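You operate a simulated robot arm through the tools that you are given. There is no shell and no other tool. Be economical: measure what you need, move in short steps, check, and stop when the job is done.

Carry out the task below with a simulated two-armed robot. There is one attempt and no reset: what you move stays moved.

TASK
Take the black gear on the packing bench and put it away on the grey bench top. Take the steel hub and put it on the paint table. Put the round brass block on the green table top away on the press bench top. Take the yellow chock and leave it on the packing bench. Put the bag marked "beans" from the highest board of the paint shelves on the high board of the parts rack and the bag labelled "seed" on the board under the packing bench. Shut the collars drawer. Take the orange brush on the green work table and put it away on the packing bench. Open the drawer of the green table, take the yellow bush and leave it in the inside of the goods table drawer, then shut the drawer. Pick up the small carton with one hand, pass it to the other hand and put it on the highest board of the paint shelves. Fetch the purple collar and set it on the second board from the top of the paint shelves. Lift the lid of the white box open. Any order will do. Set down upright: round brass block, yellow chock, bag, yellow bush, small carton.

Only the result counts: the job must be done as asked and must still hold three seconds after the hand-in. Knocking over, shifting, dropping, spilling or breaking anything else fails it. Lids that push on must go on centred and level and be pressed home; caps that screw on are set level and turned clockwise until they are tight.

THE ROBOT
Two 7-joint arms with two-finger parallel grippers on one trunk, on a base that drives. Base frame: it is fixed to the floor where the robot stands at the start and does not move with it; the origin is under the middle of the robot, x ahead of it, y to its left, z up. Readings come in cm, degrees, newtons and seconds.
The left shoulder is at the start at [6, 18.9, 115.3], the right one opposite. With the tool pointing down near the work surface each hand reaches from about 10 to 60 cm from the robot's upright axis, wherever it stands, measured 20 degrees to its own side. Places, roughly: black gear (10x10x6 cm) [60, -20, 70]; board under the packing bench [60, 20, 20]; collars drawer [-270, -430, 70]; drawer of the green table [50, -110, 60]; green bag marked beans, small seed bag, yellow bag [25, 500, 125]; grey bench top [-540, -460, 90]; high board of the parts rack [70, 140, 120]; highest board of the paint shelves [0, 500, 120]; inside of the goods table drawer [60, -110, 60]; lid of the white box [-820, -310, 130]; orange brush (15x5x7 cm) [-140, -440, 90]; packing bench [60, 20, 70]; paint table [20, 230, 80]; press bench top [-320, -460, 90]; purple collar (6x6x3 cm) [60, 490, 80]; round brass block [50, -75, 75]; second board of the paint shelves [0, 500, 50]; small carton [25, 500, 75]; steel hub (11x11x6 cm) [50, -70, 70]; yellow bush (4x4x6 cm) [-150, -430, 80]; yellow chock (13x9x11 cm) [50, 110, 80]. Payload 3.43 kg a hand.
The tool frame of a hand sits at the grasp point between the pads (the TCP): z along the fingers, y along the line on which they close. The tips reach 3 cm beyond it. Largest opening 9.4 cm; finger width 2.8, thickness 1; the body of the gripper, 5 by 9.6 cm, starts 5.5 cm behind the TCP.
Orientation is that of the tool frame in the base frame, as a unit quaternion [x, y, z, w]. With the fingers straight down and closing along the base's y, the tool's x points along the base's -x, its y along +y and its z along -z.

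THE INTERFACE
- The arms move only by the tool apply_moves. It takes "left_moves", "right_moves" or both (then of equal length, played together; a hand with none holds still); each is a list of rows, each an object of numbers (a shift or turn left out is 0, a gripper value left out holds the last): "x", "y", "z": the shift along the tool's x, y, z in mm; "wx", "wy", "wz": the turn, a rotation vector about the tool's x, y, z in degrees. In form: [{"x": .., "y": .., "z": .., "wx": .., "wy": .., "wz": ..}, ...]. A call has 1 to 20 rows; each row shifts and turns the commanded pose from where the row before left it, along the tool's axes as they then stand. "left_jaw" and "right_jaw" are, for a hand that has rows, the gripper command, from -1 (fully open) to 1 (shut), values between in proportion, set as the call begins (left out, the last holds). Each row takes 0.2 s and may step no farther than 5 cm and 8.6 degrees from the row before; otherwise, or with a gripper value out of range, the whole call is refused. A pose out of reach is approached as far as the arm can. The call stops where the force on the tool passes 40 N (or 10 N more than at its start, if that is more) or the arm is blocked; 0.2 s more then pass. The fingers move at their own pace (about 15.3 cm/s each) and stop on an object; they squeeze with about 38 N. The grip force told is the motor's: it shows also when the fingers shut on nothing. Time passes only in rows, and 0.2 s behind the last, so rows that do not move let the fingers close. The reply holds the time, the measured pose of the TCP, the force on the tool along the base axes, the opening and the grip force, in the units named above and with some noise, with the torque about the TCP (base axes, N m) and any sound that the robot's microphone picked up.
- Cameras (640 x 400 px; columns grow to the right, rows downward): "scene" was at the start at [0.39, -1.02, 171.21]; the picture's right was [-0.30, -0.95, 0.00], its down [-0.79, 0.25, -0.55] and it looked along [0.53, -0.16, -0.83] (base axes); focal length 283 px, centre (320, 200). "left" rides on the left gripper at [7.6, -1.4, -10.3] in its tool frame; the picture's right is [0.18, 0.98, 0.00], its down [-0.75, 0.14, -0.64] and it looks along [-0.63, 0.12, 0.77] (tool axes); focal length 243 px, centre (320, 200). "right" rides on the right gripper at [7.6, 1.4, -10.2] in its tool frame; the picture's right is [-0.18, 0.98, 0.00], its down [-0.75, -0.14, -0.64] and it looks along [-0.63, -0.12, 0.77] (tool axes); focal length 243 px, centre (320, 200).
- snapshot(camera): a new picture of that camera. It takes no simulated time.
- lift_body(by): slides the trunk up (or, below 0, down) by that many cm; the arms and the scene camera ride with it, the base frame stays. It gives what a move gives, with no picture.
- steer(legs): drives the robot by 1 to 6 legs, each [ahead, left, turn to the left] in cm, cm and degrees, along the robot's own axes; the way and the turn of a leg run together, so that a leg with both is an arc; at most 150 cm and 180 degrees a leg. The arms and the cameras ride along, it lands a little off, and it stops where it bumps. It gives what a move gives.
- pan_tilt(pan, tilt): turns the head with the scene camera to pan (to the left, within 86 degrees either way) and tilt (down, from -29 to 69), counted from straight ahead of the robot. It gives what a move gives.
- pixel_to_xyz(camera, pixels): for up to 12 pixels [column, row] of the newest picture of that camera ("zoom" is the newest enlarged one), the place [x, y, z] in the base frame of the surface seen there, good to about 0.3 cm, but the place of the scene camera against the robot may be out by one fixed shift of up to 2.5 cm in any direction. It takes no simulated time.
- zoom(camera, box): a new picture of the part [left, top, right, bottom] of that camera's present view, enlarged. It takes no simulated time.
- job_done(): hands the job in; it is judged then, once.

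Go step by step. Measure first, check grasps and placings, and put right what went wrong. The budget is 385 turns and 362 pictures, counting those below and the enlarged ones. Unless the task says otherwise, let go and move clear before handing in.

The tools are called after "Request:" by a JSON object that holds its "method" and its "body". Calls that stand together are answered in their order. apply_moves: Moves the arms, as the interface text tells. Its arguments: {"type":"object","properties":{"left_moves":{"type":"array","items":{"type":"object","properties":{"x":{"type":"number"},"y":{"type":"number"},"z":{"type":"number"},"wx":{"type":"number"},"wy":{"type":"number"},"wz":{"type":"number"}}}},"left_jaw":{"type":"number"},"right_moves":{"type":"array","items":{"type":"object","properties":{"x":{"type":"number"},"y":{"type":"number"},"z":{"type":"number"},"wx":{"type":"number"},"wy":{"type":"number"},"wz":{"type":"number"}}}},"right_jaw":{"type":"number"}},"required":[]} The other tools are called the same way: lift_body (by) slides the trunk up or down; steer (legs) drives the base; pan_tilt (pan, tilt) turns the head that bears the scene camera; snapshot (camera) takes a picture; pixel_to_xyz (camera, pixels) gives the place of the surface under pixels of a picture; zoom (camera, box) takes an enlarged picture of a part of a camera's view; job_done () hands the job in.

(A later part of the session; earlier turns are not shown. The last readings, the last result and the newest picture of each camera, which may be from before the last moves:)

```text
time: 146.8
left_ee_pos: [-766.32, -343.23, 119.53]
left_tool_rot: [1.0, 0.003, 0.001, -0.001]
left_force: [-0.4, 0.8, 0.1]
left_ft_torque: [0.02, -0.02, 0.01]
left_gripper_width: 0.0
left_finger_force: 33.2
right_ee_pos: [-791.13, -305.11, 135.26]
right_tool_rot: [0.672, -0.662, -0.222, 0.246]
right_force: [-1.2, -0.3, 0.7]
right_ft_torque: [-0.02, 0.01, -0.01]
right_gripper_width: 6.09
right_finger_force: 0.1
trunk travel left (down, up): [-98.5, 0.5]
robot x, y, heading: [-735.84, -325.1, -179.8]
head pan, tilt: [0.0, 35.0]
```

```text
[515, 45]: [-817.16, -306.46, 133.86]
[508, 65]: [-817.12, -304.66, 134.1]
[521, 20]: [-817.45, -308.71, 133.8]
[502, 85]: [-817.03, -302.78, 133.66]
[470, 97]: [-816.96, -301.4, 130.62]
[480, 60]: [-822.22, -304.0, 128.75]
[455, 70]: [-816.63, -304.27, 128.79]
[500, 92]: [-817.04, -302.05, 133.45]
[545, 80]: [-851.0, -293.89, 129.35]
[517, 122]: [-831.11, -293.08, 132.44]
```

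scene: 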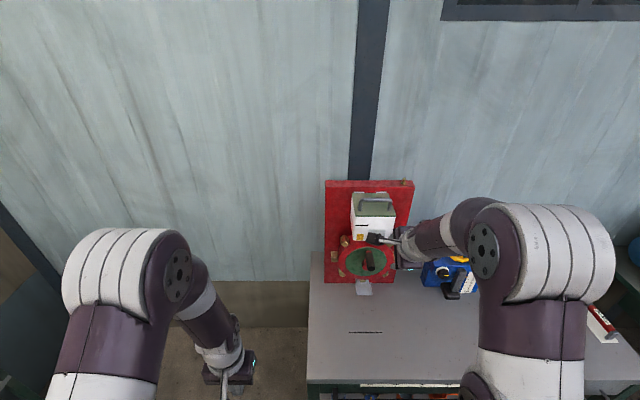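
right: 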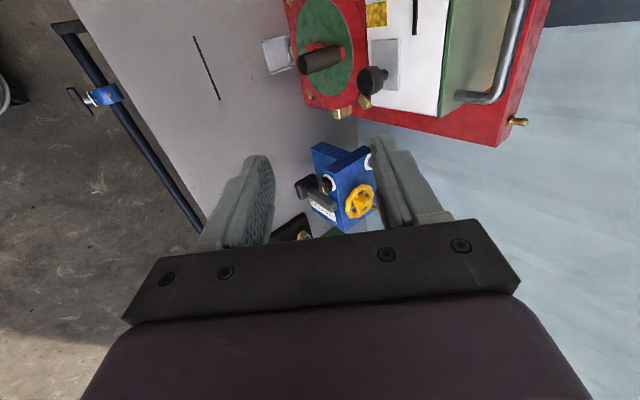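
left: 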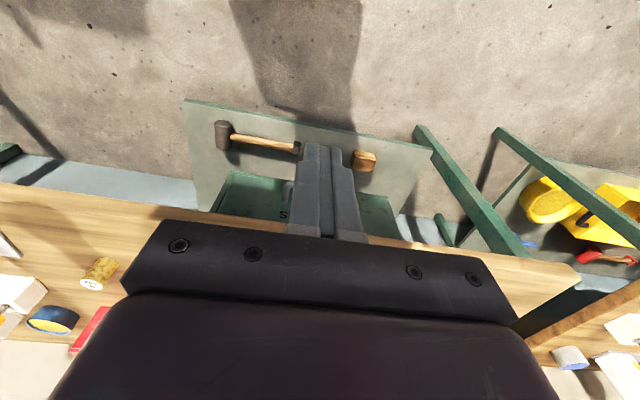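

Wrist camera: bar at (-817.6,-305.8,133.3), lid at z 128.75. Approach to 6 cm before the bar with 4 cm opening.

Request:
{"method": "apply_moves", "body": {"right_moves": [{"x": 1, "y": 33, "z": 18}, {"x": 1, "y": 33, "z": 18}, {"x": 1, "y": 32, "z": 18}, {"x": 1, "y": 32, "z": 19}, {"x": 1, "y": 32, "z": 19}, {"y": 32, "z": 19}], "right_jaw": 0.15}}

Request:
{"method": "snapshot", "body": {"camera": "right"}}

Request:
{"method": "snapshot", "body": {"camera": "scene"}}

```text
time: 148.2
left_ee_pos: [-766.25, -343.31, 119.68]
left_tool_rot: [1.0, 0.002, 0.0, -0.001]
left_force: [1.1, 0.2, 0.6]
left_ft_torque: [-0.02, -0.02, -0.01]
left_gripper_width: 0.02
left_finger_force: 33.2
right_ee_pos: [-812.18, -306.29, 138.68]
right_tool_rot: [0.673, -0.663, -0.222, 0.244]
right_force: [-0.3, 0.5, -1.1]
right_ft_torque: [0.03, 0.0, -0.01]
right_gripper_width: 3.98
right_finger_force: 0.2
right hand out of reach, approached as far as the arm can: row 6
trunk travel left (down, up): [-98.5, 0.5]
robot x, y, heading: [-735.47, -325.06, -179.9]
head pan, tilt: [0.0, 35.0]
```

```text
308 pictures are left
```

right: 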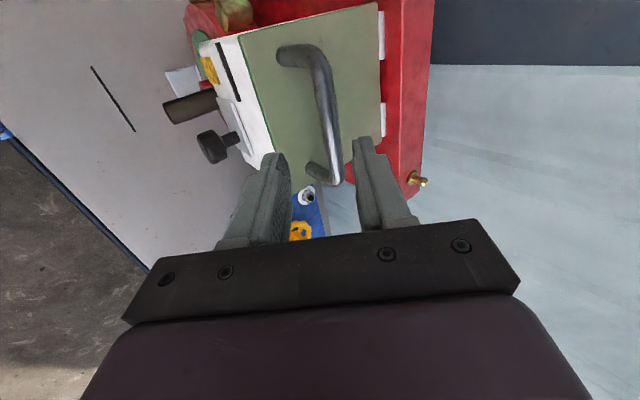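

```text
307 pictures are left
```

scene: 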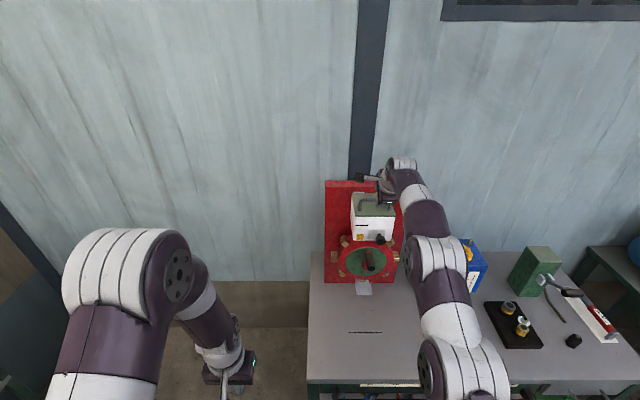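

Near the reach limit. Pull the hand back 15 cm and drive 14 cm closer.

Request:
{"method": "apply_moves", "body": {"right_moves": [{"y": -30, "z": -25}, {"y": -30, "z": -25}, {"y": -30, "z": -25}, {"y": -30, "z": -25}]}}

Request:
{"method": "steer", "body": {"legs": [[14, 0, 0]]}}

Request:
{"method": "snapshot", "body": {"camera": "right"}}

```text
time: 149.2
left_ee_pos: [-765.86, -343.3, 119.69]
left_tool_rot: [1.0, 0.002, -0.002, -0.001]
left_force: [0.1, 0.4, 0.1]
left_ft_torque: [0.0, 0.01, 0.0]
left_gripper_width: 0.0
left_finger_force: 33.1
right_ee_pos: [-796.05, -305.76, 139.17]
right_tool_rot: [0.672, -0.662, -0.224, 0.247]
right_force: [-0.8, -0.4, -0.6]
right_ft_torque: [0.0, 0.01, 0.01]
right_gripper_width: 4.01
right_finger_force: 0.1
trunk travel left (down, up): [-98.5, 0.5]
robot x, y, heading: [-735.89, -325.44, -179.8]
head pan, tilt: [0.0, 35.0]
```

```text
time: 150.5
left_ee_pos: [-779.81, -343.23, 119.73]
left_tool_rot: [1.0, 0.002, -0.001, -0.001]
left_force: [-0.7, 0.3, 0.8]
left_ft_torque: [-0.03, 0.04, 0.02]
left_gripper_width: 0.01
left_finger_force: 32.7
right_ee_pos: [-809.93, -305.69, 139.2]
right_tool_rot: [0.672, -0.662, -0.223, 0.246]
right_force: [0.0, -0.6, -0.7]
right_ft_torque: [-0.01, 0.03, -0.01]
right_gripper_width: 4.02
right_finger_force: 0.1
trunk travel left (down, up): [-98.5, 0.5]
robot x, y, heading: [-749.55, -324.95, -179.8]
head pan, tilt: [0.0, 35.0]
```

```text
306 pictures are left
```

right: 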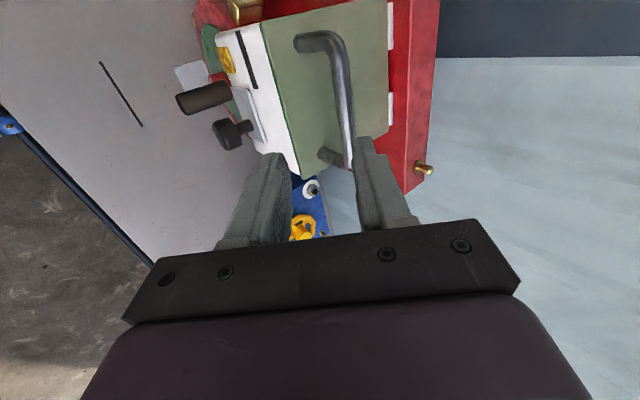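

TCP needs +23 mm along tool y and +84 mm along z to straddle the bar. Align first, then slide in.

Request:
{"method": "apply_moves", "body": {"right_moves": [{"y": 23}, {"z": 30}]}}

Request:
{"method": "snapshot", "body": {"camera": "right"}}

Request:
{"method": "pixel_to_xyz", "body": {"camera": "right", "pixels": [[315, 60], [320, 100], [325, 130], [270, 100]]}}

```text
time: 151.1
left_ee_pos: [-779.91, -343.19, 119.74]
left_tool_rot: [1.0, 0.003, 0.0, -0.001]
left_force: [0.0, -0.5, -0.7]
left_ft_torque: [0.0, -0.03, 0.01]
left_gripper_width: 0.0
left_finger_force: 33.3
right_ee_pos: [-814.01, -305.8, 138.19]
right_tool_rot: [0.671, -0.662, -0.224, 0.247]
right_force: [0.0, 0.8, 0.6]
right_ft_torque: [0.0, -0.04, -0.02]
right_gripper_width: 3.99
right_finger_force: 0.1
trunk travel left (down, up): [-98.5, 0.5]
robot x, y, heading: [-749.79, -324.99, -180.0]
head pan, tilt: [0.0, 35.0]
```

```text
305 pictures are left
```

right: 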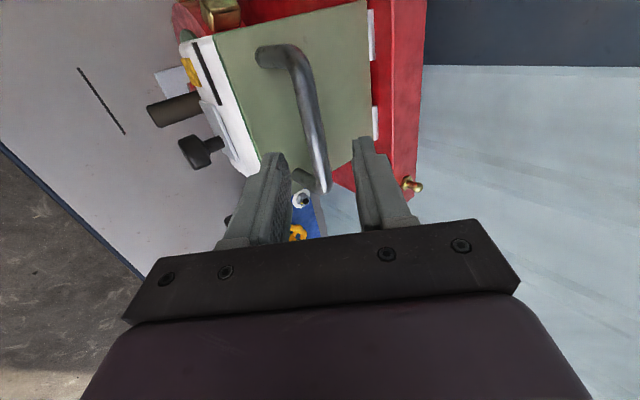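

```text
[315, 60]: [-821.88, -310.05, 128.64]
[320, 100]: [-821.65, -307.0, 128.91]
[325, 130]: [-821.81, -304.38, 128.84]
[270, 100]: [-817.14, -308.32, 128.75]
```

The bar lies between the finger lines. Slide in 52 mm.

Request:
{"method": "apply_moves", "body": {"right_moves": [{"z": 18}, {"z": 18}, {"z": 16}]}}

Request:
{"method": "snapshot", "body": {"camera": "right"}}

```text
time: 151.9
left_ee_pos: [-780.1, -343.21, 119.71]
left_tool_rot: [1.0, 0.002, 0.0, -0.001]
left_force: [-0.7, -0.3, -0.8]
left_ft_torque: [0.01, -0.01, -0.03]
left_gripper_width: 0.03
left_finger_force: 32.6
right_ee_pos: [-817.27, -306.02, 134.08]
right_tool_rot: [0.671, -0.662, -0.224, 0.246]
right_force: [0.1, 1.0, -0.1]
right_ft_torque: [0.01, -0.04, -0.05]
right_gripper_width: 3.99
right_finger_force: 0.0
trunk travel left (down, up): [-98.5, 0.5]
robot x, y, heading: [-749.48, -324.95, -180.2]
head pan, tilt: [0.0, 35.0]
```

```text
304 pictures are left
```

right: 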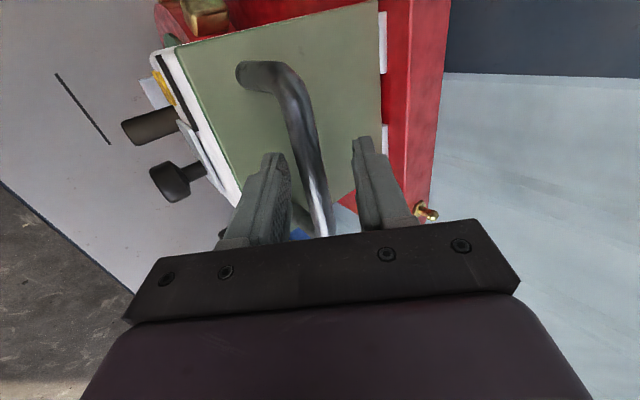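

The bar is between the fingers. Lift along the hinge arc, first half.

Request:
{"method": "apply_moves", "body": {"right_moves": [{"y": 19.1, "z": -7.9, "wx": 3.9}, {"y": 20, "z": -5.8, "wx": 3.9}, {"y": 20.5, "z": -3.6, "wx": 3.9}, {"y": 20.6, "z": -1.5, "wx": 3.9}, {"y": 20.7, "z": 0.8, "wx": 3.9}]}}

Request:
{"method": "snapshot", "body": {"camera": "right"}}

Request:
{"method": "zoom", "body": {"camera": "scene", "box": [290, 130, 450, 250]}}

```text
time: 153.1
left_ee_pos: [-779.97, -343.23, 119.59]
left_tool_rot: [1.0, 0.002, 0.0, -0.001]
left_force: [-0.5, 0.7, 0.1]
left_ft_torque: [-0.01, 0.01, -0.01]
left_gripper_width: 0.01
left_finger_force: 33.2
right_ee_pos: [-820.03, -306.08, 138.39]
right_tool_rot: [0.694, -0.681, -0.154, 0.177]
right_force: [1.3, 0.3, 0.4]
right_ft_torque: [0.0, -0.05, -0.03]
right_gripper_width: 4.07
right_finger_force: 0.7
right hand out of reach, approached as far as the arm can: row 3, 4, 5
trunk travel left (down, up): [-98.5, 0.5]
robot x, y, heading: [-749.41, -324.99, -179.9]
head pan, tilt: [0.0, 35.0]
```

```text
303 pictures are left
```

right: 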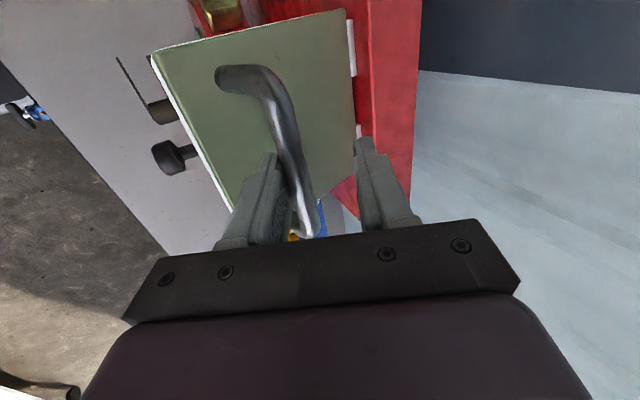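

```text
3.33 times, centred on (370, 190) of scene
```

zoom: 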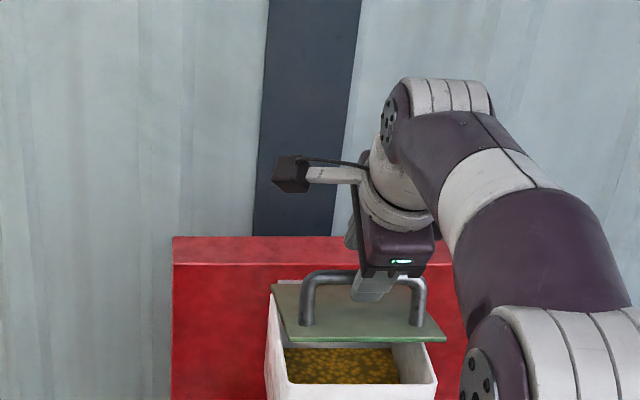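

The lid has lifted ~20° but I'm at the arm's reach with this wrist angle. Tilt the wrist back a bit while rising, then use the base's forward drive for the rest of the arc.

Request:
{"method": "apply_moves", "body": {"right_moves": [{"wx": -4, "y": 3}, {"wx": -4, "y": 7, "z": -4}, {"wx": -2, "y": 8, "z": -4}, {"y": 8, "z": -4}]}}

Request:
{"method": "zoom", "body": {"camera": "scene", "box": [290, 130, 450, 250]}}

```text
time: 154.1
left_ee_pos: [-780.11, -343.3, 119.67]
left_tool_rot: [1.0, 0.003, 0.0, 0.0]
left_force: [-0.3, -0.5, -0.1]
left_ft_torque: [-0.01, 0.0, -0.04]
left_gripper_width: 0.0
left_finger_force: 33.3
right_ee_pos: [-821.51, -305.96, 140.94]
right_tool_rot: [0.676, -0.665, -0.214, 0.236]
right_force: [1.2, -0.7, -2.2]
right_ft_torque: [0.0, -0.03, 0.01]
right_gripper_width: 4.12
right_finger_force: 1.1
trunk travel left (down, up): [-98.5, 0.5]
robot x, y, heading: [-749.62, -324.87, -179.8]
head pan, tilt: [0.0, 35.0]
```

```text
3.33 times, centred on (370, 190) of scene
```

zoom: 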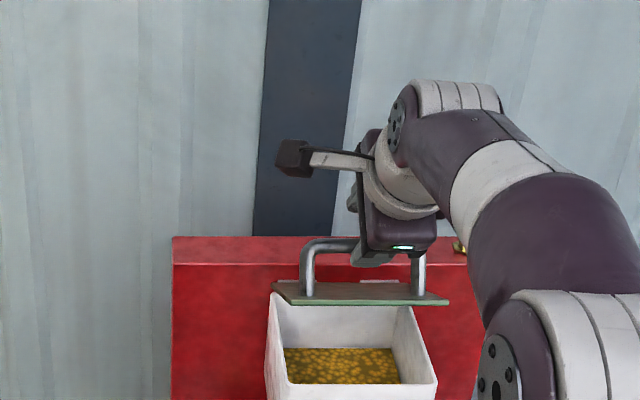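

Lid ~35° now. Drive forward 5 cm to swing it further.

Request:
{"method": "steer", "body": {"legs": [[5, 0, 0]]}}

Request:
{"method": "zoom", "body": {"camera": "scene", "box": [290, 130, 450, 250]}}

Request:
{"method": "snapshot", "body": {"camera": "right"}}

```text
time: 155.1
left_ee_pos: [-783.97, -343.25, 119.98]
left_tool_rot: [1.0, 0.003, -0.004, -0.001]
left_force: [0.3, -0.5, -0.3]
left_ft_torque: [0.01, 0.06, 0.0]
left_gripper_width: 0.03
left_finger_force: 33.5
right_ee_pos: [-825.44, -306.14, 141.52]
right_tool_rot: [0.674, -0.664, -0.217, 0.239]
right_force: [0.3, -0.1, -0.3]
right_ft_torque: [0.0, 0.05, -0.02]
right_gripper_width: 4.01
right_finger_force: 0.0
trunk travel left (down, up): [-98.5, 0.5]
robot x, y, heading: [-754.72, -325.23, -179.9]
head pan, tilt: [0.0, 35.0]
```

```text
3.33 times, centred on (370, 190) of scene
```

zoom: 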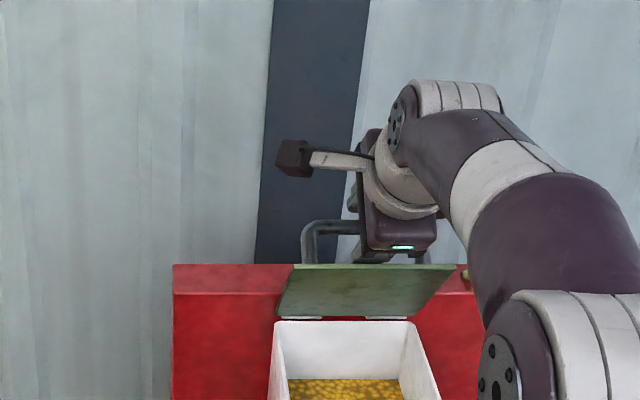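

```text
299 pictures are left
```

right: 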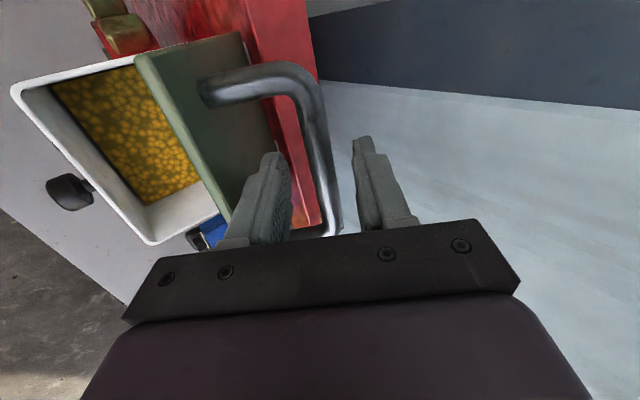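

The lid is now near 75°. Push another 6 cm.

Request:
{"method": "steer", "body": {"legs": [[5, 0, 0]]}}

Request:
{"method": "snapshot", "body": {"camera": "right"}}

Request:
{"method": "zoom", "body": {"camera": "scene", "box": [290, 130, 450, 250]}}

```text
time: 156.0
left_ee_pos: [-789.54, -343.22, 119.73]
left_tool_rot: [1.0, 0.003, -0.002, 0.0]
left_force: [-0.2, 0.0, -0.3]
left_ft_torque: [0.03, 0.03, 0.03]
left_gripper_width: 0.0
left_finger_force: 32.9
right_ee_pos: [-831.1, -306.01, 141.12]
right_tool_rot: [0.675, -0.665, -0.215, 0.238]
right_force: [0.2, 0.4, 0.1]
right_ft_torque: [-0.01, -0.03, 0.0]
right_gripper_width: 3.98
right_finger_force: 0.1
trunk travel left (down, up): [-98.5, 0.5]
robot x, y, heading: [-759.78, -324.58, -179.8]
head pan, tilt: [0.0, 35.0]
```

```text
298 pictures are left
```

right: 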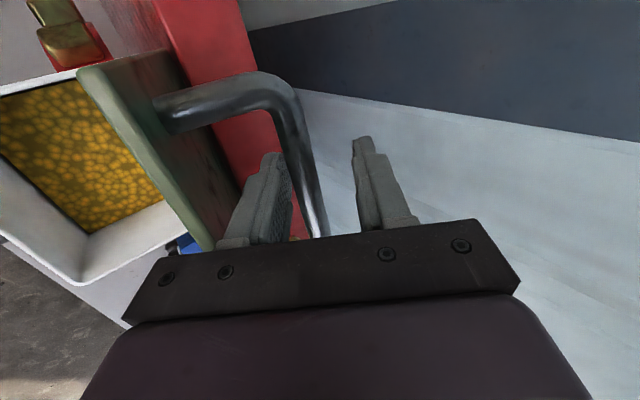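

```text
3.33 times, centred on (370, 190) of scene
```

zoom: 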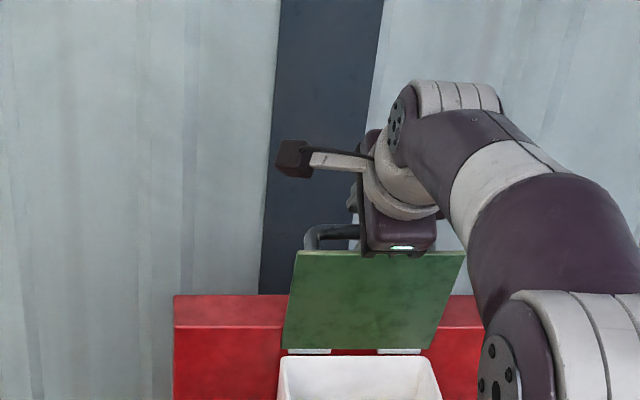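

Lid about 85°. One more small push with the base.

Request:
{"method": "steer", "body": {"legs": [[3.5, 0, 0]]}}

Request:
{"method": "zoom", "body": {"camera": "scene", "box": [290, 130, 450, 250]}}

Request:
{"method": "pixel_to_xyz", "body": {"camera": "zoom", "pixels": [[370, 275], [370, 300], [370, 330], [370, 345], [370, 265]]}}

Request:
{"method": "snapshot", "body": {"camera": "right"}}

```text
time: 156.9
left_ee_pos: [-792.7, -343.16, 119.69]
left_tool_rot: [1.0, 0.002, -0.002, 0.0]
left_force: [0.0, 0.4, 0.1]
left_ft_torque: [0.03, 0.01, 0.0]
left_gripper_width: 0.0
left_finger_force: 33.3
right_ee_pos: [-833.77, -306.05, 140.74]
right_tool_rot: [0.677, -0.668, -0.207, 0.23]
right_force: [10.9, 0.0, 6.4]
right_ft_torque: [0.15, -1.99, -0.05]
right_gripper_width: 4.52
right_finger_force: 4.8
trunk travel left (down, up): [-98.5, 0.5]
robot x, y, heading: [-762.5, -324.77, -179.8]
head pan, tilt: [0.0, 35.0]
stopped in leg 1: the force on the tool passed its limit (the readings are from after the stop); the commanded pose is now the measured one
```

```text
3.33 times, centred on (370, 190) of scene
```

zoom: 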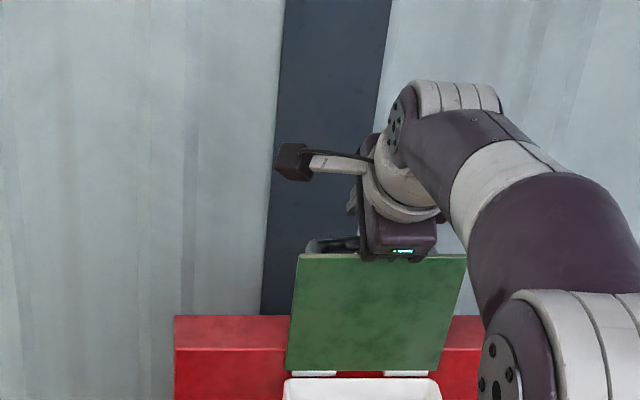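

```text
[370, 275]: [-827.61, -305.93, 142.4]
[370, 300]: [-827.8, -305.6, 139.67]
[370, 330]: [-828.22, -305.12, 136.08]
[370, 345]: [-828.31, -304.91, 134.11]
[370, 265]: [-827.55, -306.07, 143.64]
```

```text
295 pictures are left
```

right: 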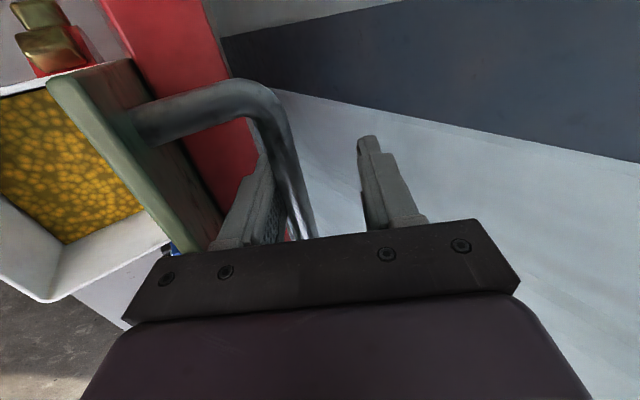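

The lid stands at ~86° and resists further: at its stop. Centre the fingers on the bar and withdraw gently along the finger axis.

Request:
{"method": "apply_moves", "body": {"right_moves": [{"y": -5}, {"y": -4}, {"z": -8}, {"z": -8}]}}

Request:
{"method": "zoom", "body": {"camera": "scene", "box": [290, 130, 450, 250]}}

Request:
{"method": "pixel_to_xyz", "body": {"camera": "zoom", "pixels": [[370, 275], [370, 300], [370, 330], [370, 345]]}}

Request:
{"method": "snapshot", "body": {"camera": "right"}}

```text
time: 157.9
left_ee_pos: [-792.88, -343.32, 119.71]
left_tool_rot: [1.0, 0.002, -0.001, 0.0]
left_force: [-1.0, 0.6, -0.6]
left_ft_torque: [-0.01, 0.03, 0.02]
left_gripper_width: 0.0
left_finger_force: 33.2
right_ee_pos: [-832.33, -306.15, 141.25]
right_tool_rot: [0.678, -0.668, -0.206, 0.229]
right_force: [-0.8, 0.3, -0.5]
right_ft_torque: [0.02, -0.03, -0.06]
right_gripper_width: 3.98
right_finger_force: 0.0
trunk travel left (down, up): [-98.5, 0.5]
robot x, y, heading: [-762.53, -325.25, -180.0]
head pan, tilt: [0.0, 35.0]
```

```text
3.33 times, centred on (370, 190) of scene
```

zoom: 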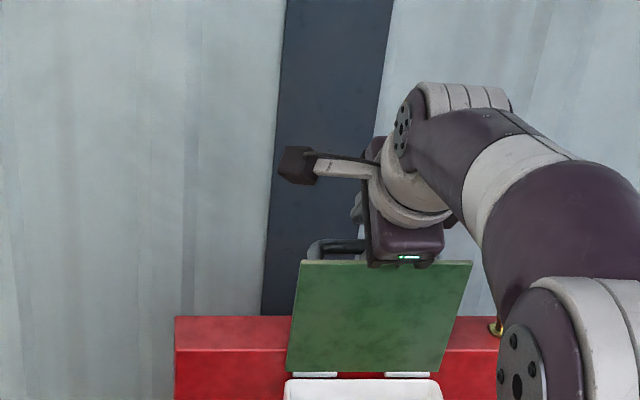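

```text
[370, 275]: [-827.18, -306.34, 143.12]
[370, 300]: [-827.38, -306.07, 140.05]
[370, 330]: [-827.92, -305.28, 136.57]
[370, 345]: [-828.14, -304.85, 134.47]
```

```text
293 pictures are left
```

right: 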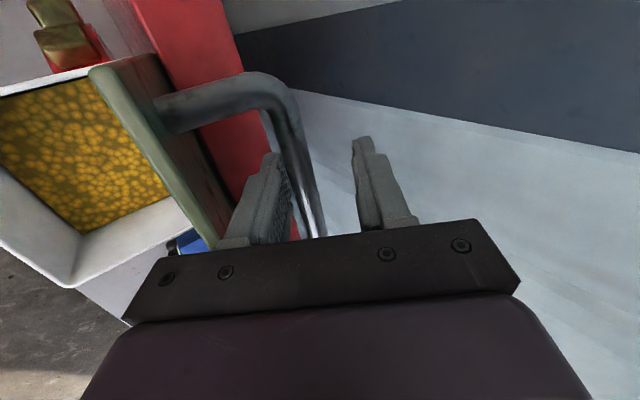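

The lid holds by itself. Continue withdrawing.

Request:
{"method": "apply_moves", "body": {"right_moves": [{"z": -10}, {"z": -10}, {"z": -10}]}}

Request:
{"method": "snapshot", "body": {"camera": "right"}}

```text
time: 158.7
left_ee_pos: [-792.95, -343.36, 119.76]
left_tool_rot: [1.0, 0.001, -0.001, -0.001]
left_force: [-0.3, -0.1, -0.5]
left_ft_torque: [-0.01, 0.02, 0.01]
left_gripper_width: 0.03
left_finger_force: 33.3
right_ee_pos: [-830.6, -305.89, 143.9]
right_tool_rot: [0.678, -0.668, -0.205, 0.229]
right_force: [1.1, 0.4, -0.3]
right_ft_torque: [0.02, 0.01, 0.02]
right_gripper_width: 3.99
right_finger_force: 0.0
trunk travel left (down, up): [-98.5, 0.5]
robot x, y, heading: [-762.59, -324.65, -180.0]
head pan, tilt: [0.0, 35.0]
```

```text
292 pictures are left
```

right: 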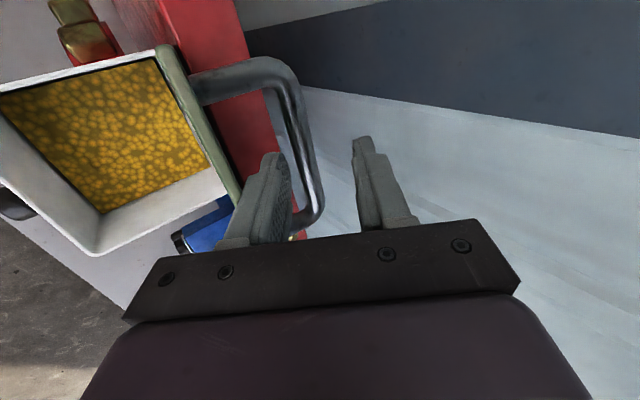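

Request:
{"method": "apply_moves", "body": {"right_moves": [{"z": -12}, {"z": -12}, {"z": -12}, {"z": -12}]}}

Request:
{"method": "snapshot", "body": {"camera": "right"}}

```text
time: 159.7
left_ee_pos: [-792.87, -343.23, 119.69]
left_tool_rot: [1.0, 0.001, -0.001, -0.001]
left_force: [-0.3, 0.5, 0.1]
left_ft_torque: [0.01, 0.03, 0.01]
left_gripper_width: 0.02
left_finger_force: 33.0
right_ee_pos: [-827.95, -305.73, 147.84]
right_tool_rot: [0.678, -0.668, -0.205, 0.229]
right_force: [-0.9, -0.1, 0.0]
right_ft_torque: [0.0, 0.02, 0.0]
right_gripper_width: 3.97
right_finger_force: 0.1
trunk travel left (down, up): [-98.5, 0.5]
robot x, y, heading: [-762.8, -325.42, -180.0]
head pan, tilt: [0.0, 35.0]
```

```text
291 pictures are left
```

right: 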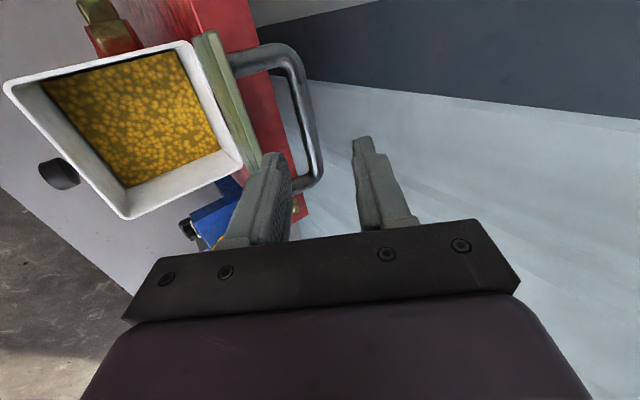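

Fingers are clear of the bar. Move up a bit more and retreat back, then check the lid.

Request:
{"method": "apply_moves", "body": {"right_moves": [{"z": -15}, {"y": -28, "z": -24}, {"y": -28, "z": -22}, {"y": -28, "z": -20}, {"y": -28, "z": -20}, {"y": -28, "z": -20}]}}

Request:
{"method": "steer", "body": {"legs": [[-40, 0, 0]]}}

Request:
{"method": "snapshot", "body": {"camera": "scene"}}

Request:
{"method": "zoom", "body": {"camera": "scene", "box": [320, 140, 440, 240]}}

```text
time: 161.1
left_ee_pos: [-792.81, -343.22, 119.72]
left_tool_rot: [1.0, 0.002, -0.001, -0.001]
left_force: [0.1, -0.2, -0.2]
left_ft_torque: [-0.04, -0.01, -0.02]
left_gripper_width: 0.02
left_finger_force: 32.9
right_ee_pos: [-809.25, -305.29, 149.38]
right_tool_rot: [0.677, -0.668, -0.207, 0.23]
right_force: [0.0, 1.4, -0.3]
right_ft_torque: [-0.01, 0.03, -0.01]
right_gripper_width: 3.99
right_finger_force: 0.1
trunk travel left (down, up): [-98.5, 0.5]
robot x, y, heading: [-762.4, -324.83, -180.0]
head pan, tilt: [0.0, 35.0]
```

```text
time: 163.6
left_ee_pos: [-753.24, -343.32, 119.54]
left_tool_rot: [1.0, 0.004, 0.0, -0.001]
left_force: [-0.4, -0.6, -0.6]
left_ft_torque: [-0.03, -0.04, -0.01]
left_gripper_width: 0.0
left_finger_force: 33.2
right_ee_pos: [-769.89, -305.2, 149.07]
right_tool_rot: [0.679, -0.667, -0.204, 0.229]
right_force: [1.1, 0.0, -0.7]
right_ft_torque: [-0.03, -0.03, -0.04]
right_gripper_width: 3.99
right_finger_force: 0.1
trunk travel left (down, up): [-98.5, 0.5]
robot x, y, heading: [-722.89, -324.67, -179.8]
head pan, tilt: [0.0, 35.0]
```

```text
290 pictures are left
```

scene: 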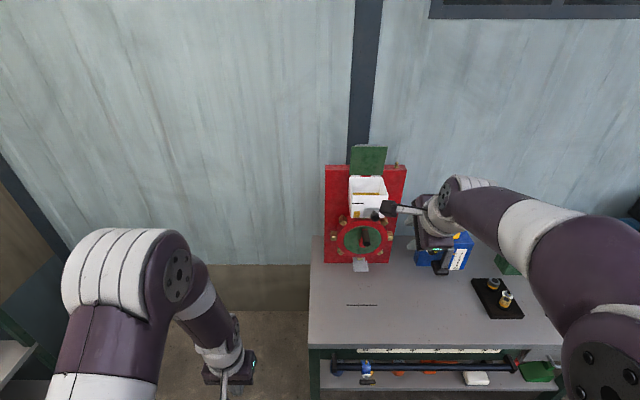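

```text
4.00 times, centred on (380, 190) of scene
```

zoom: 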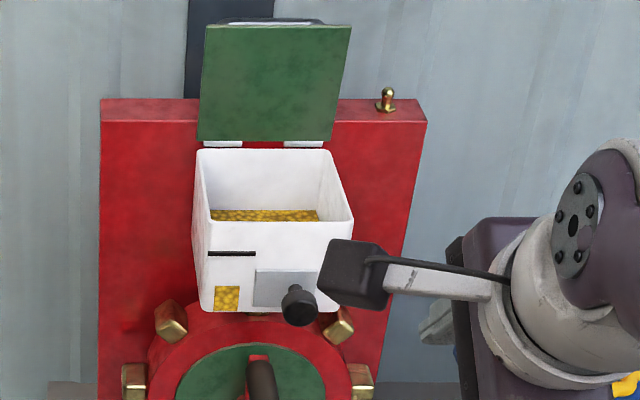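

The lid stands open by itself. Restore the right hand's usual pose and lower the trunk.

Request:
{"method": "apply_moves", "body": {"right_moves": [{"wx": 5}, {"wx": 5}, {"wx": 5}, {"wx": 5}, {"wx": 5}, {"wx": 5}, {"wx": 5.2}, {"z": 40, "y": -20}, {"z": 40, "y": -20}, {"z": 40, "y": -20}, {"z": 40, "y": -20}, {"z": 40, "y": -20}]}}

Request:
{"method": "apply_moves", "body": {"right_moves": [{"wz": -5}, {"wz": -5}, {"wz": -5}, {"wz": -5}, {"wz": -5}, {"wz": -5}, {"wz": -5}, {"wz": -5}, {"wz": -5}, {"wz": -5}, {"wz": -5}, {"wz": -5}, {"wz": -5}, {"wz": -5}, {"wz": -5}, {"wz": -5}, {"wz": -5}, {"wz": -5}]}}

Request:
{"method": "lift_body", "body": {"by": -16}}

Request:
{"method": "steer", "body": {"legs": [[0, 0, 90], [25, 0, 0], [0, 145, 0], [0, 145, 0], [0, 145, 0], [0, 132, 0]]}}

Request:
{"method": "pan_tilt", "body": {"pan": 0, "tilt": 35}}

Request:
{"method": "snapshot", "body": {"camera": "scene"}}

```text
time: 166.2
left_ee_pos: [-753.16, -343.13, 119.76]
left_tool_rot: [1.0, 0.004, 0.0, -0.001]
left_force: [-0.4, 0.6, 1.2]
left_ft_torque: [0.0, 0.04, 0.02]
left_gripper_width: 0.0
left_finger_force: 33.5
right_ee_pos: [-756.27, -306.01, 117.72]
right_tool_rot: [0.716, -0.698, 0.006, 0.013]
right_force: [0.9, -0.6, -0.2]
right_ft_torque: [0.03, -0.01, 0.0]
right_gripper_width: 3.98
right_finger_force: 0.1
right hand out of reach, approached as far as the arm can: row 4, 5, 6, 7
trunk travel left (down, up): [-98.5, 0.5]
robot x, y, heading: [-722.86, -324.49, -179.7]
head pan, tilt: [0.0, 35.0]
```

```text
time: 170.0
left_ee_pos: [-753.09, -343.18, 119.66]
left_tool_rot: [1.0, 0.004, 0.0, -0.001]
left_force: [-0.7, 0.2, -0.2]
left_ft_torque: [-0.01, 0.03, 0.02]
left_gripper_width: 0.02
left_finger_force: 32.8
right_ee_pos: [-756.2, -306.09, 117.74]
right_tool_rot: [1.0, 0.012, -0.006, 0.014]
right_force: [0.7, 0.6, -0.7]
right_ft_torque: [0.02, -0.01, 0.0]
right_gripper_width: 4.01
right_finger_force: 0.1
trunk travel left (down, up): [-98.5, 0.5]
robot x, y, heading: [-722.76, -324.86, -179.5]
head pan, tilt: [0.0, 35.0]
```

```text
time: 171.8
left_ee_pos: [-753.01, -343.24, 103.61]
left_tool_rot: [1.0, 0.004, 0.0, 0.0]
left_force: [-0.4, -0.3, -0.2]
left_ft_torque: [0.0, 0.04, 0.0]
left_gripper_width: 0.0
left_finger_force: 33.4
right_ee_pos: [-756.22, -306.03, 101.77]
right_tool_rot: [1.0, 0.012, -0.006, 0.014]
right_force: [0.6, -0.5, 0.2]
right_ft_torque: [-0.01, 0.0, 0.02]
right_gripper_width: 4.0
right_finger_force: 0.1
trunk travel left (down, up): [-82.5, 16.5]
robot x, y, heading: [-722.66, -324.88, -179.7]
head pan, tilt: [0.0, 35.0]
```

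```text
time: 204.0
left_ee_pos: [-139.81, -389.13, 103.67]
left_tool_rot: [0.714, 0.7, -0.001, 0.0]
left_force: [-0.3, -1.2, 0.0]
left_ft_torque: [-0.01, 0.03, -0.03]
left_gripper_width: 0.0
left_finger_force: 33.2
right_ee_pos: [-177.04, -391.37, 101.66]
right_tool_rot: [0.707, 0.707, 0.005, 0.014]
right_force: [0.3, -0.6, -0.6]
right_ft_torque: [-0.04, 0.02, -0.02]
right_gripper_width: 3.99
right_finger_force: 0.1
trunk travel left (down, up): [-82.5, 16.5]
robot x, y, heading: [-157.19, -358.1, -91.2]
head pan, tilt: [0.0, 35.0]
```

```text
time: 204.6
left_ee_pos: [-139.94, -389.06, 103.75]
left_tool_rot: [0.714, 0.7, 0.0, -0.001]
left_force: [0.2, 0.1, 0.7]
left_ft_torque: [0.01, 0.05, 0.03]
left_gripper_width: 0.01
left_finger_force: 33.3
right_ee_pos: [-177.18, -391.3, 101.72]
right_tool_rot: [0.707, 0.707, 0.006, 0.014]
right_force: [0.4, -0.3, 0.5]
right_ft_torque: [-0.04, -0.02, -0.01]
right_gripper_width: 3.99
right_finger_force: 0.0
trunk travel left (down, up): [-82.5, 16.5]
robot x, y, heading: [-157.55, -358.22, -91.1]
head pan, tilt: [0.0, 35.0]
```

```text
288 pictures are left
```

scene: 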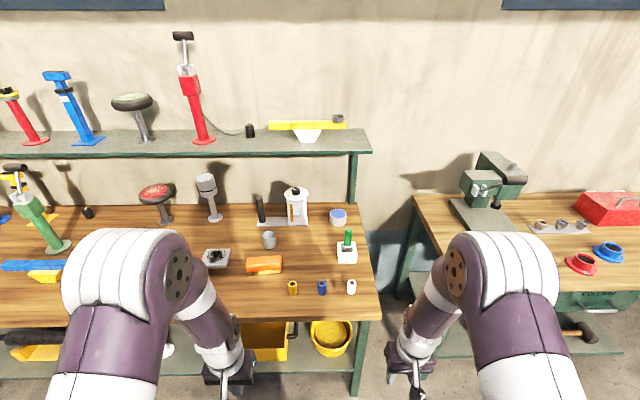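

The orange block at (264,265) is probably the brush and the yellow cylinder at (293,287) the bush. Zooming.

Request:
{"method": "zoom", "body": {"camera": "scene", "box": [200, 220, 380, 320]}}

Request:
{"method": "pixel_to_xyz", "body": {"camera": "zoom", "pixels": [[180, 155], [225, 150], [275, 145], [330, 240], [330, 220], [435, 235], [240, 80], [60, 125], [400, 170], [250, 300]]}}

```text
3.56 times, centred on (290, 270) of scene
```

zoom: 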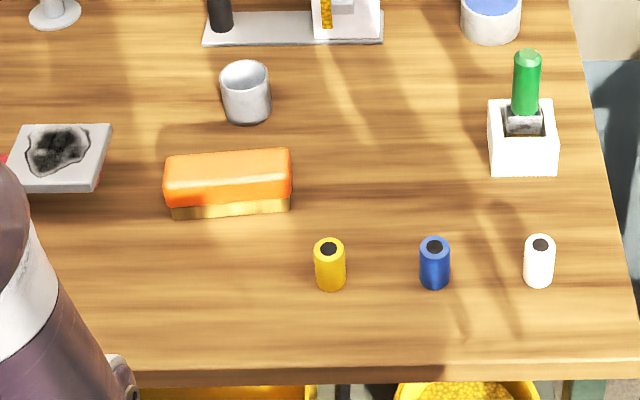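

```text
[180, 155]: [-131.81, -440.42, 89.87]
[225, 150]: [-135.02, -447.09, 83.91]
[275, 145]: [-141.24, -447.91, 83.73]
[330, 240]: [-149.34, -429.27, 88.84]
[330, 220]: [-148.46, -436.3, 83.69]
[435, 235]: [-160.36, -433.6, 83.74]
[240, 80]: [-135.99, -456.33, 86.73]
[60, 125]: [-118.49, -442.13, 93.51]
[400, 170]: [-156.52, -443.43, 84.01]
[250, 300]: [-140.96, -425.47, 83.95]
```

Brush centre ≈(-137,-440), bush ≈(-149.5,-430), bench z≈82. Brush first with the left hand: drive ahead, turn the wrist 90°.

Request:
{"method": "steer", "body": {"legs": [[26, 0, 0]]}}

Request:
{"method": "apply_moves", "body": {"left_moves": [{"wz": -5}, {"wz": -5}, {"wz": -5}, {"wz": -5}, {"wz": -5}, {"wz": -5}, {"wz": -5}, {"wz": -5}, {"wz": -5}, {"wz": -5}, {"wz": -5}, {"wz": -5}, {"wz": -5}, {"wz": -5}, {"wz": -5}, {"wz": -5}, {"wz": -5}, {"wz": -5}], "left_jaw": -0.5}}

Request:
{"method": "snapshot", "body": {"camera": "left"}}

```text
time: 206.5
left_ee_pos: [-140.56, -415.02, 103.65]
left_tool_rot: [0.713, 0.701, -0.001, 0.0]
left_force: [0.2, -0.1, -0.4]
left_ft_torque: [-0.01, -0.02, 0.01]
left_gripper_width: 0.01
left_finger_force: 33.3
right_ee_pos: [-177.68, -417.28, 101.73]
right_tool_rot: [0.708, 0.706, 0.007, 0.014]
right_force: [-0.7, 0.3, 0.5]
right_ft_torque: [-0.02, -0.03, 0.0]
right_gripper_width: 3.98
right_finger_force: 0.0
trunk travel left (down, up): [-82.5, 16.5]
robot x, y, heading: [-158.21, -384.47, -91.0]
head pan, tilt: [0.0, 35.0]
```

```text
time: 210.3
left_ee_pos: [-140.44, -415.07, 103.63]
left_tool_rot: [0.008, 1.0, 0.001, -0.001]
left_force: [0.0, 0.6, -0.7]
left_ft_torque: [0.01, 0.03, 0.03]
left_gripper_width: 7.06
left_finger_force: 0.0
right_ee_pos: [-177.64, -417.33, 101.83]
right_tool_rot: [0.707, 0.707, 0.005, 0.014]
right_force: [-0.1, 0.4, -0.4]
right_ft_torque: [0.02, 0.01, 0.01]
right_gripper_width: 4.01
right_finger_force: 0.1
trunk travel left (down, up): [-82.5, 16.5]
robot x, y, heading: [-158.11, -384.13, -91.3]
head pan, tilt: [0.0, 35.0]
```

```text
286 pictures are left
```

left: 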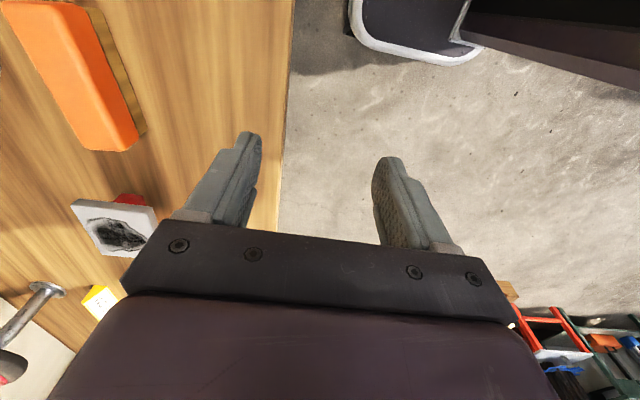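

Brush visible at the upper left (80,75). Measure.

Request:
{"method": "pixel_to_xyz", "body": {"camera": "left", "pixels": [[85, 145], [132, 138], [75, 70], [100, 70], [30, 20], [60, 90], [142, 130], [200, 100], [110, 100]]}}

```text
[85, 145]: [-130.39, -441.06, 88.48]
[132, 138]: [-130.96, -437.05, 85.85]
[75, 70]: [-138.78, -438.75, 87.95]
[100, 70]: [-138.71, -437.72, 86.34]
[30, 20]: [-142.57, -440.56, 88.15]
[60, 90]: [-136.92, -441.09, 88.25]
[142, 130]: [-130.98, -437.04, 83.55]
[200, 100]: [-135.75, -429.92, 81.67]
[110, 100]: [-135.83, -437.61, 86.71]
```

Brush top z 88.2, x -130.5…-145, near side y≈-437.3. Move over and re-measure.

Request:
{"method": "apply_moves", "body": {"left_moves": [{"y": -42, "x": -4}, {"y": -42, "x": -4}, {"y": -42, "x": -4}, {"y": -42, "x": -4}, {"y": -42, "x": -4}, {"y": -40, "x": -4}]}}

Request:
{"method": "snapshot", "body": {"camera": "left"}}

```text
time: 211.7
left_ee_pos: [-138.51, -440.21, 103.53]
left_tool_rot: [0.009, 1.0, 0.002, -0.001]
left_force: [0.3, -0.1, -0.4]
left_ft_torque: [0.03, 0.0, 0.02]
left_gripper_width: 7.04
left_finger_force: 0.0
right_ee_pos: [-177.54, -417.41, 101.76]
right_tool_rot: [0.708, 0.706, 0.006, 0.013]
right_force: [-0.6, 0.2, 0.9]
right_ft_torque: [0.01, 0.0, 0.02]
right_gripper_width: 3.99
right_finger_force: 0.0
trunk travel left (down, up): [-82.5, 16.5]
robot x, y, heading: [-157.93, -384.15, -91.1]
head pan, tilt: [0.0, 35.0]
```

```text
285 pictures are left
```

left: 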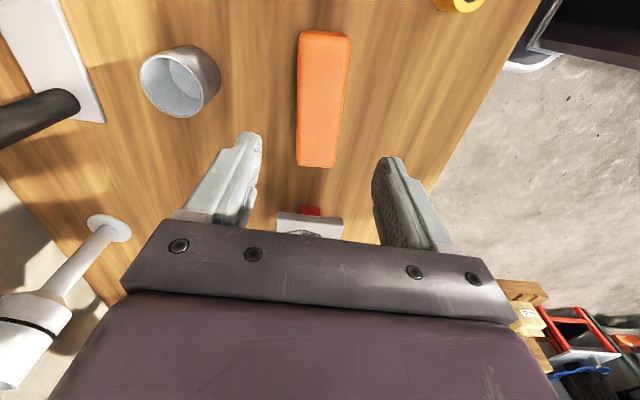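

Request:
{"method": "pixel_to_xyz", "body": {"camera": "left", "pixels": [[317, 160], [324, 38], [302, 100], [340, 100], [322, 100], [310, 222], [298, 160], [336, 160], [180, 80]]}}

```text
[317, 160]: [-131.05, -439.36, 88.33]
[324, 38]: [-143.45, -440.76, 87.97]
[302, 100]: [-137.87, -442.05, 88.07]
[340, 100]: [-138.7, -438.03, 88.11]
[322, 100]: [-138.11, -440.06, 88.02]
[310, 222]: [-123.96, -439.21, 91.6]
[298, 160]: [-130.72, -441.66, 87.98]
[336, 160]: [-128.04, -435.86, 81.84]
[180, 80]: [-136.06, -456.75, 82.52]
```

Brush centre (-137.5,-440.1), yawed ≈6°. Turn the wrist to match, descend to z 86.3 and grip.

Request:
{"method": "apply_moves", "body": {"left_moves": [{"wz": -6, "x": -8}, {"z": 45}, {"z": 45}, {"z": 45}, {"z": 36}]}}

Request:
{"method": "snapshot", "body": {"camera": "left"}}

Request:
{"method": "apply_moves", "body": {"left_moves": [{}, {}, {}], "left_jaw": 1}}

Request:
{"method": "apply_moves", "body": {"left_moves": [{"z": -30}, {"z": -45}, {"z": -45}, {"z": -45}]}}

Request:
{"method": "snapshot", "body": {"camera": "left"}}

```text
time: 212.9
left_ee_pos: [-137.77, -440.26, 86.75]
left_tool_rot: [-0.043, 0.999, -0.001, -0.001]
left_force: [0.3, 0.2, -0.7]
left_ft_torque: [0.02, 0.0, -0.01]
left_gripper_width: 7.05
left_finger_force: 0.0
right_ee_pos: [-177.67, -417.52, 101.66]
right_tool_rot: [0.707, 0.707, 0.006, 0.013]
right_force: [0.4, 0.5, 0.0]
right_ft_torque: [0.02, -0.01, -0.02]
right_gripper_width: 4.0
right_finger_force: 0.1
trunk travel left (down, up): [-82.5, 16.5]
robot x, y, heading: [-157.89, -383.98, -91.2]
head pan, tilt: [0.0, 35.0]
```

```text
284 pictures are left
```

left: 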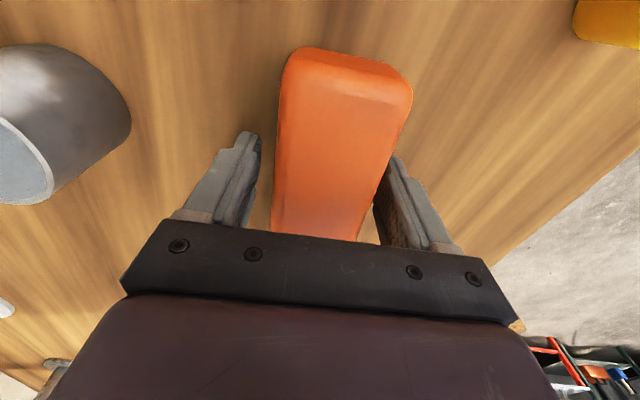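

```text
time: 213.7
left_ee_pos: [-137.79, -440.06, 86.79]
left_tool_rot: [-0.043, 0.999, 0.0, -0.001]
left_force: [-0.1, -0.3, 0.4]
left_ft_torque: [0.0, 0.02, -0.02]
left_gripper_width: 5.41
left_finger_force: 38.2
right_ee_pos: [-177.75, -417.34, 101.81]
right_tool_rot: [0.708, 0.706, 0.006, 0.015]
right_force: [-0.3, 0.5, -0.4]
right_ft_torque: [0.01, -0.02, -0.02]
right_gripper_width: 4.01
right_finger_force: 0.0
trunk travel left (down, up): [-82.5, 16.5]
robot x, y, heading: [-158.09, -384.33, -91.1]
head pan, tilt: [0.0, 35.0]
```

```text
time: 214.7
left_ee_pos: [-137.91, -439.94, 103.17]
left_tool_rot: [-0.043, 0.999, 0.0, -0.001]
left_force: [-0.4, -0.2, -1.3]
left_ft_torque: [-0.03, -0.02, -0.02]
left_gripper_width: 5.38
left_finger_force: 37.9
right_ee_pos: [-177.69, -417.27, 101.69]
right_tool_rot: [0.708, 0.706, 0.006, 0.014]
right_force: [-0.3, 0.1, -0.5]
right_ft_torque: [0.01, -0.01, -0.05]
right_gripper_width: 4.01
right_finger_force: 0.0
trunk travel left (down, up): [-82.5, 16.5]
robot x, y, heading: [-158.0, -384.34, -91.4]
head pan, tilt: [0.0, 35.0]
```

```text
283 pictures are left
```

left: 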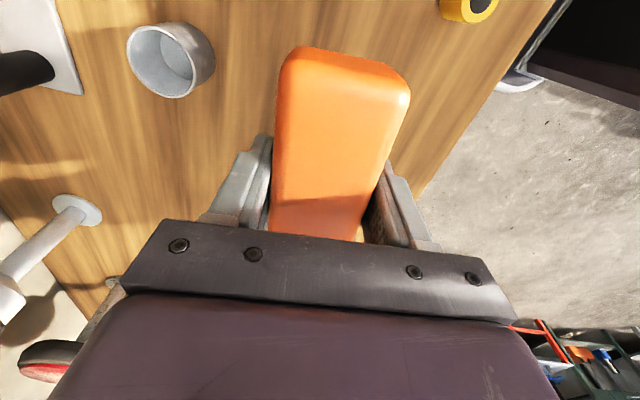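

Brush held, base 5 cm below the TCP. Retract it, strafe left 22 cm, and straighten the right hand for the bush.

Request:
{"method": "apply_moves", "body": {"left_moves": [{"y": 40}, {"y": 40}, {"y": 40}, {"y": 40}, {"y": 40}], "right_moves": [{"wx": 0.8, "wy": 0.3}, {"wx": 0.8, "wy": 0.3}, {}, {}, {}], "right_jaw": -0.4}}

Request:
{"method": "steer", "body": {"legs": [[0, 24, 1]]}}

Request:
{"method": "snapshot", "body": {"camera": "right"}}

```text
time: 215.9
left_ee_pos: [-139.69, -420.09, 103.15]
left_tool_rot: [-0.043, 0.999, -0.001, -0.001]
left_force: [-0.3, 0.5, -0.4]
left_ft_torque: [-0.04, 0.02, 0.0]
left_gripper_width: 5.38
left_finger_force: 38.0
right_ee_pos: [-177.8, -417.21, 101.79]
right_tool_rot: [0.708, 0.706, -0.001, 0.001]
right_force: [-0.5, 0.5, 0.0]
right_ft_torque: [-0.01, -0.01, -0.01]
right_gripper_width: 6.58
right_finger_force: 0.1
trunk travel left (down, up): [-82.5, 16.5]
robot x, y, heading: [-158.49, -384.0, -91.1]
head pan, tilt: [0.0, 35.0]
```

```text
time: 217.7
left_ee_pos: [-115.13, -420.2, 103.16]
left_tool_rot: [-0.05, 0.999, 0.0, 0.0]
left_force: [0.2, 0.6, -0.8]
left_ft_torque: [-0.02, 0.01, 0.02]
left_gripper_width: 5.37
left_finger_force: 38.2
right_ee_pos: [-153.25, -417.94, 101.65]
right_tool_rot: [0.702, 0.712, -0.001, 0.001]
right_force: [-0.2, -0.5, 0.1]
right_ft_torque: [0.02, -0.01, 0.04]
right_gripper_width: 6.6
right_finger_force: 0.2
trunk travel left (down, up): [-82.5, 16.5]
robot x, y, heading: [-133.9, -384.57, -90.1]
head pan, tilt: [0.0, 35.0]
```

```text
282 pictures are left
```

right: 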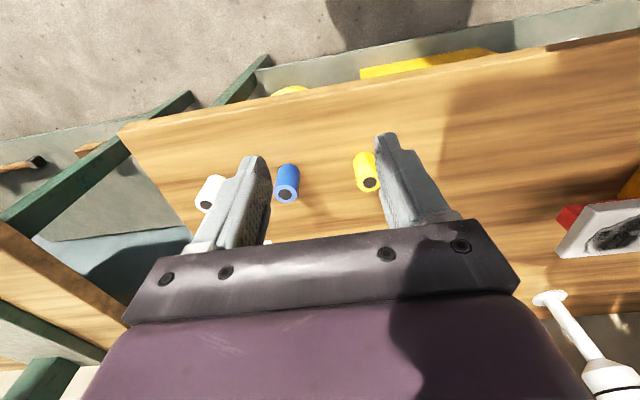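

Bush top at (369,186). Measure, with the blue one too.

Request:
{"method": "pixel_to_xyz", "body": {"camera": "right", "pixels": [[362, 186], [370, 176], [358, 170], [366, 160], [286, 195], [278, 180], [330, 160]]}}

```text
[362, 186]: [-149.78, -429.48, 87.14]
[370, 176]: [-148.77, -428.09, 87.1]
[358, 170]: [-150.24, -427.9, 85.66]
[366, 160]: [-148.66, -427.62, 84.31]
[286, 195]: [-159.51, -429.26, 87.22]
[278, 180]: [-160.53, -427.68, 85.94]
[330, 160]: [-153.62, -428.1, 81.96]
```

Bush centre ≈(-149.0,-429.5), top 87.2. Hover at 95 and verify.

Request:
{"method": "apply_moves", "body": {"right_moves": [{"y": 21, "x": -40}, {"y": 21, "x": -40}, {"x": -35}, {"z": 35}, {"z": 35}]}}

Request:
{"method": "snapshot", "body": {"camera": "right"}}

Request:
{"method": "pixel_to_xyz", "body": {"camera": "right", "pixels": [[320, 120], [305, 135], [335, 135], [320, 150], [320, 165]]}}

```text
time: 218.8
left_ee_pos: [-114.95, -420.38, 103.09]
left_tool_rot: [-0.05, 0.999, 0.0, -0.001]
left_force: [-0.8, -0.6, -2.0]
left_ft_torque: [0.0, 0.02, 0.0]
left_gripper_width: 5.38
left_finger_force: 37.4
right_ee_pos: [-148.82, -429.49, 94.71]
right_tool_rot: [0.703, 0.712, 0.0, 0.0]
right_force: [-0.4, -0.2, -0.1]
right_ft_torque: [0.01, -0.02, 0.01]
right_gripper_width: 6.6
right_finger_force: 0.0
trunk travel left (down, up): [-82.5, 16.5]
robot x, y, heading: [-133.75, -384.49, -90.3]
head pan, tilt: [0.0, 35.0]
```

```text
281 pictures are left
```

right: 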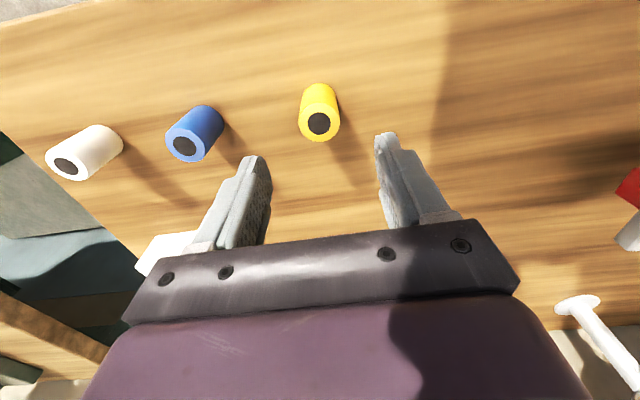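

```text
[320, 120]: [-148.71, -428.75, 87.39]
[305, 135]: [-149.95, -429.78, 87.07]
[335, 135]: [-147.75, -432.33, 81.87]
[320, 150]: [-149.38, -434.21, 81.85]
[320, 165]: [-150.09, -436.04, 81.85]
```

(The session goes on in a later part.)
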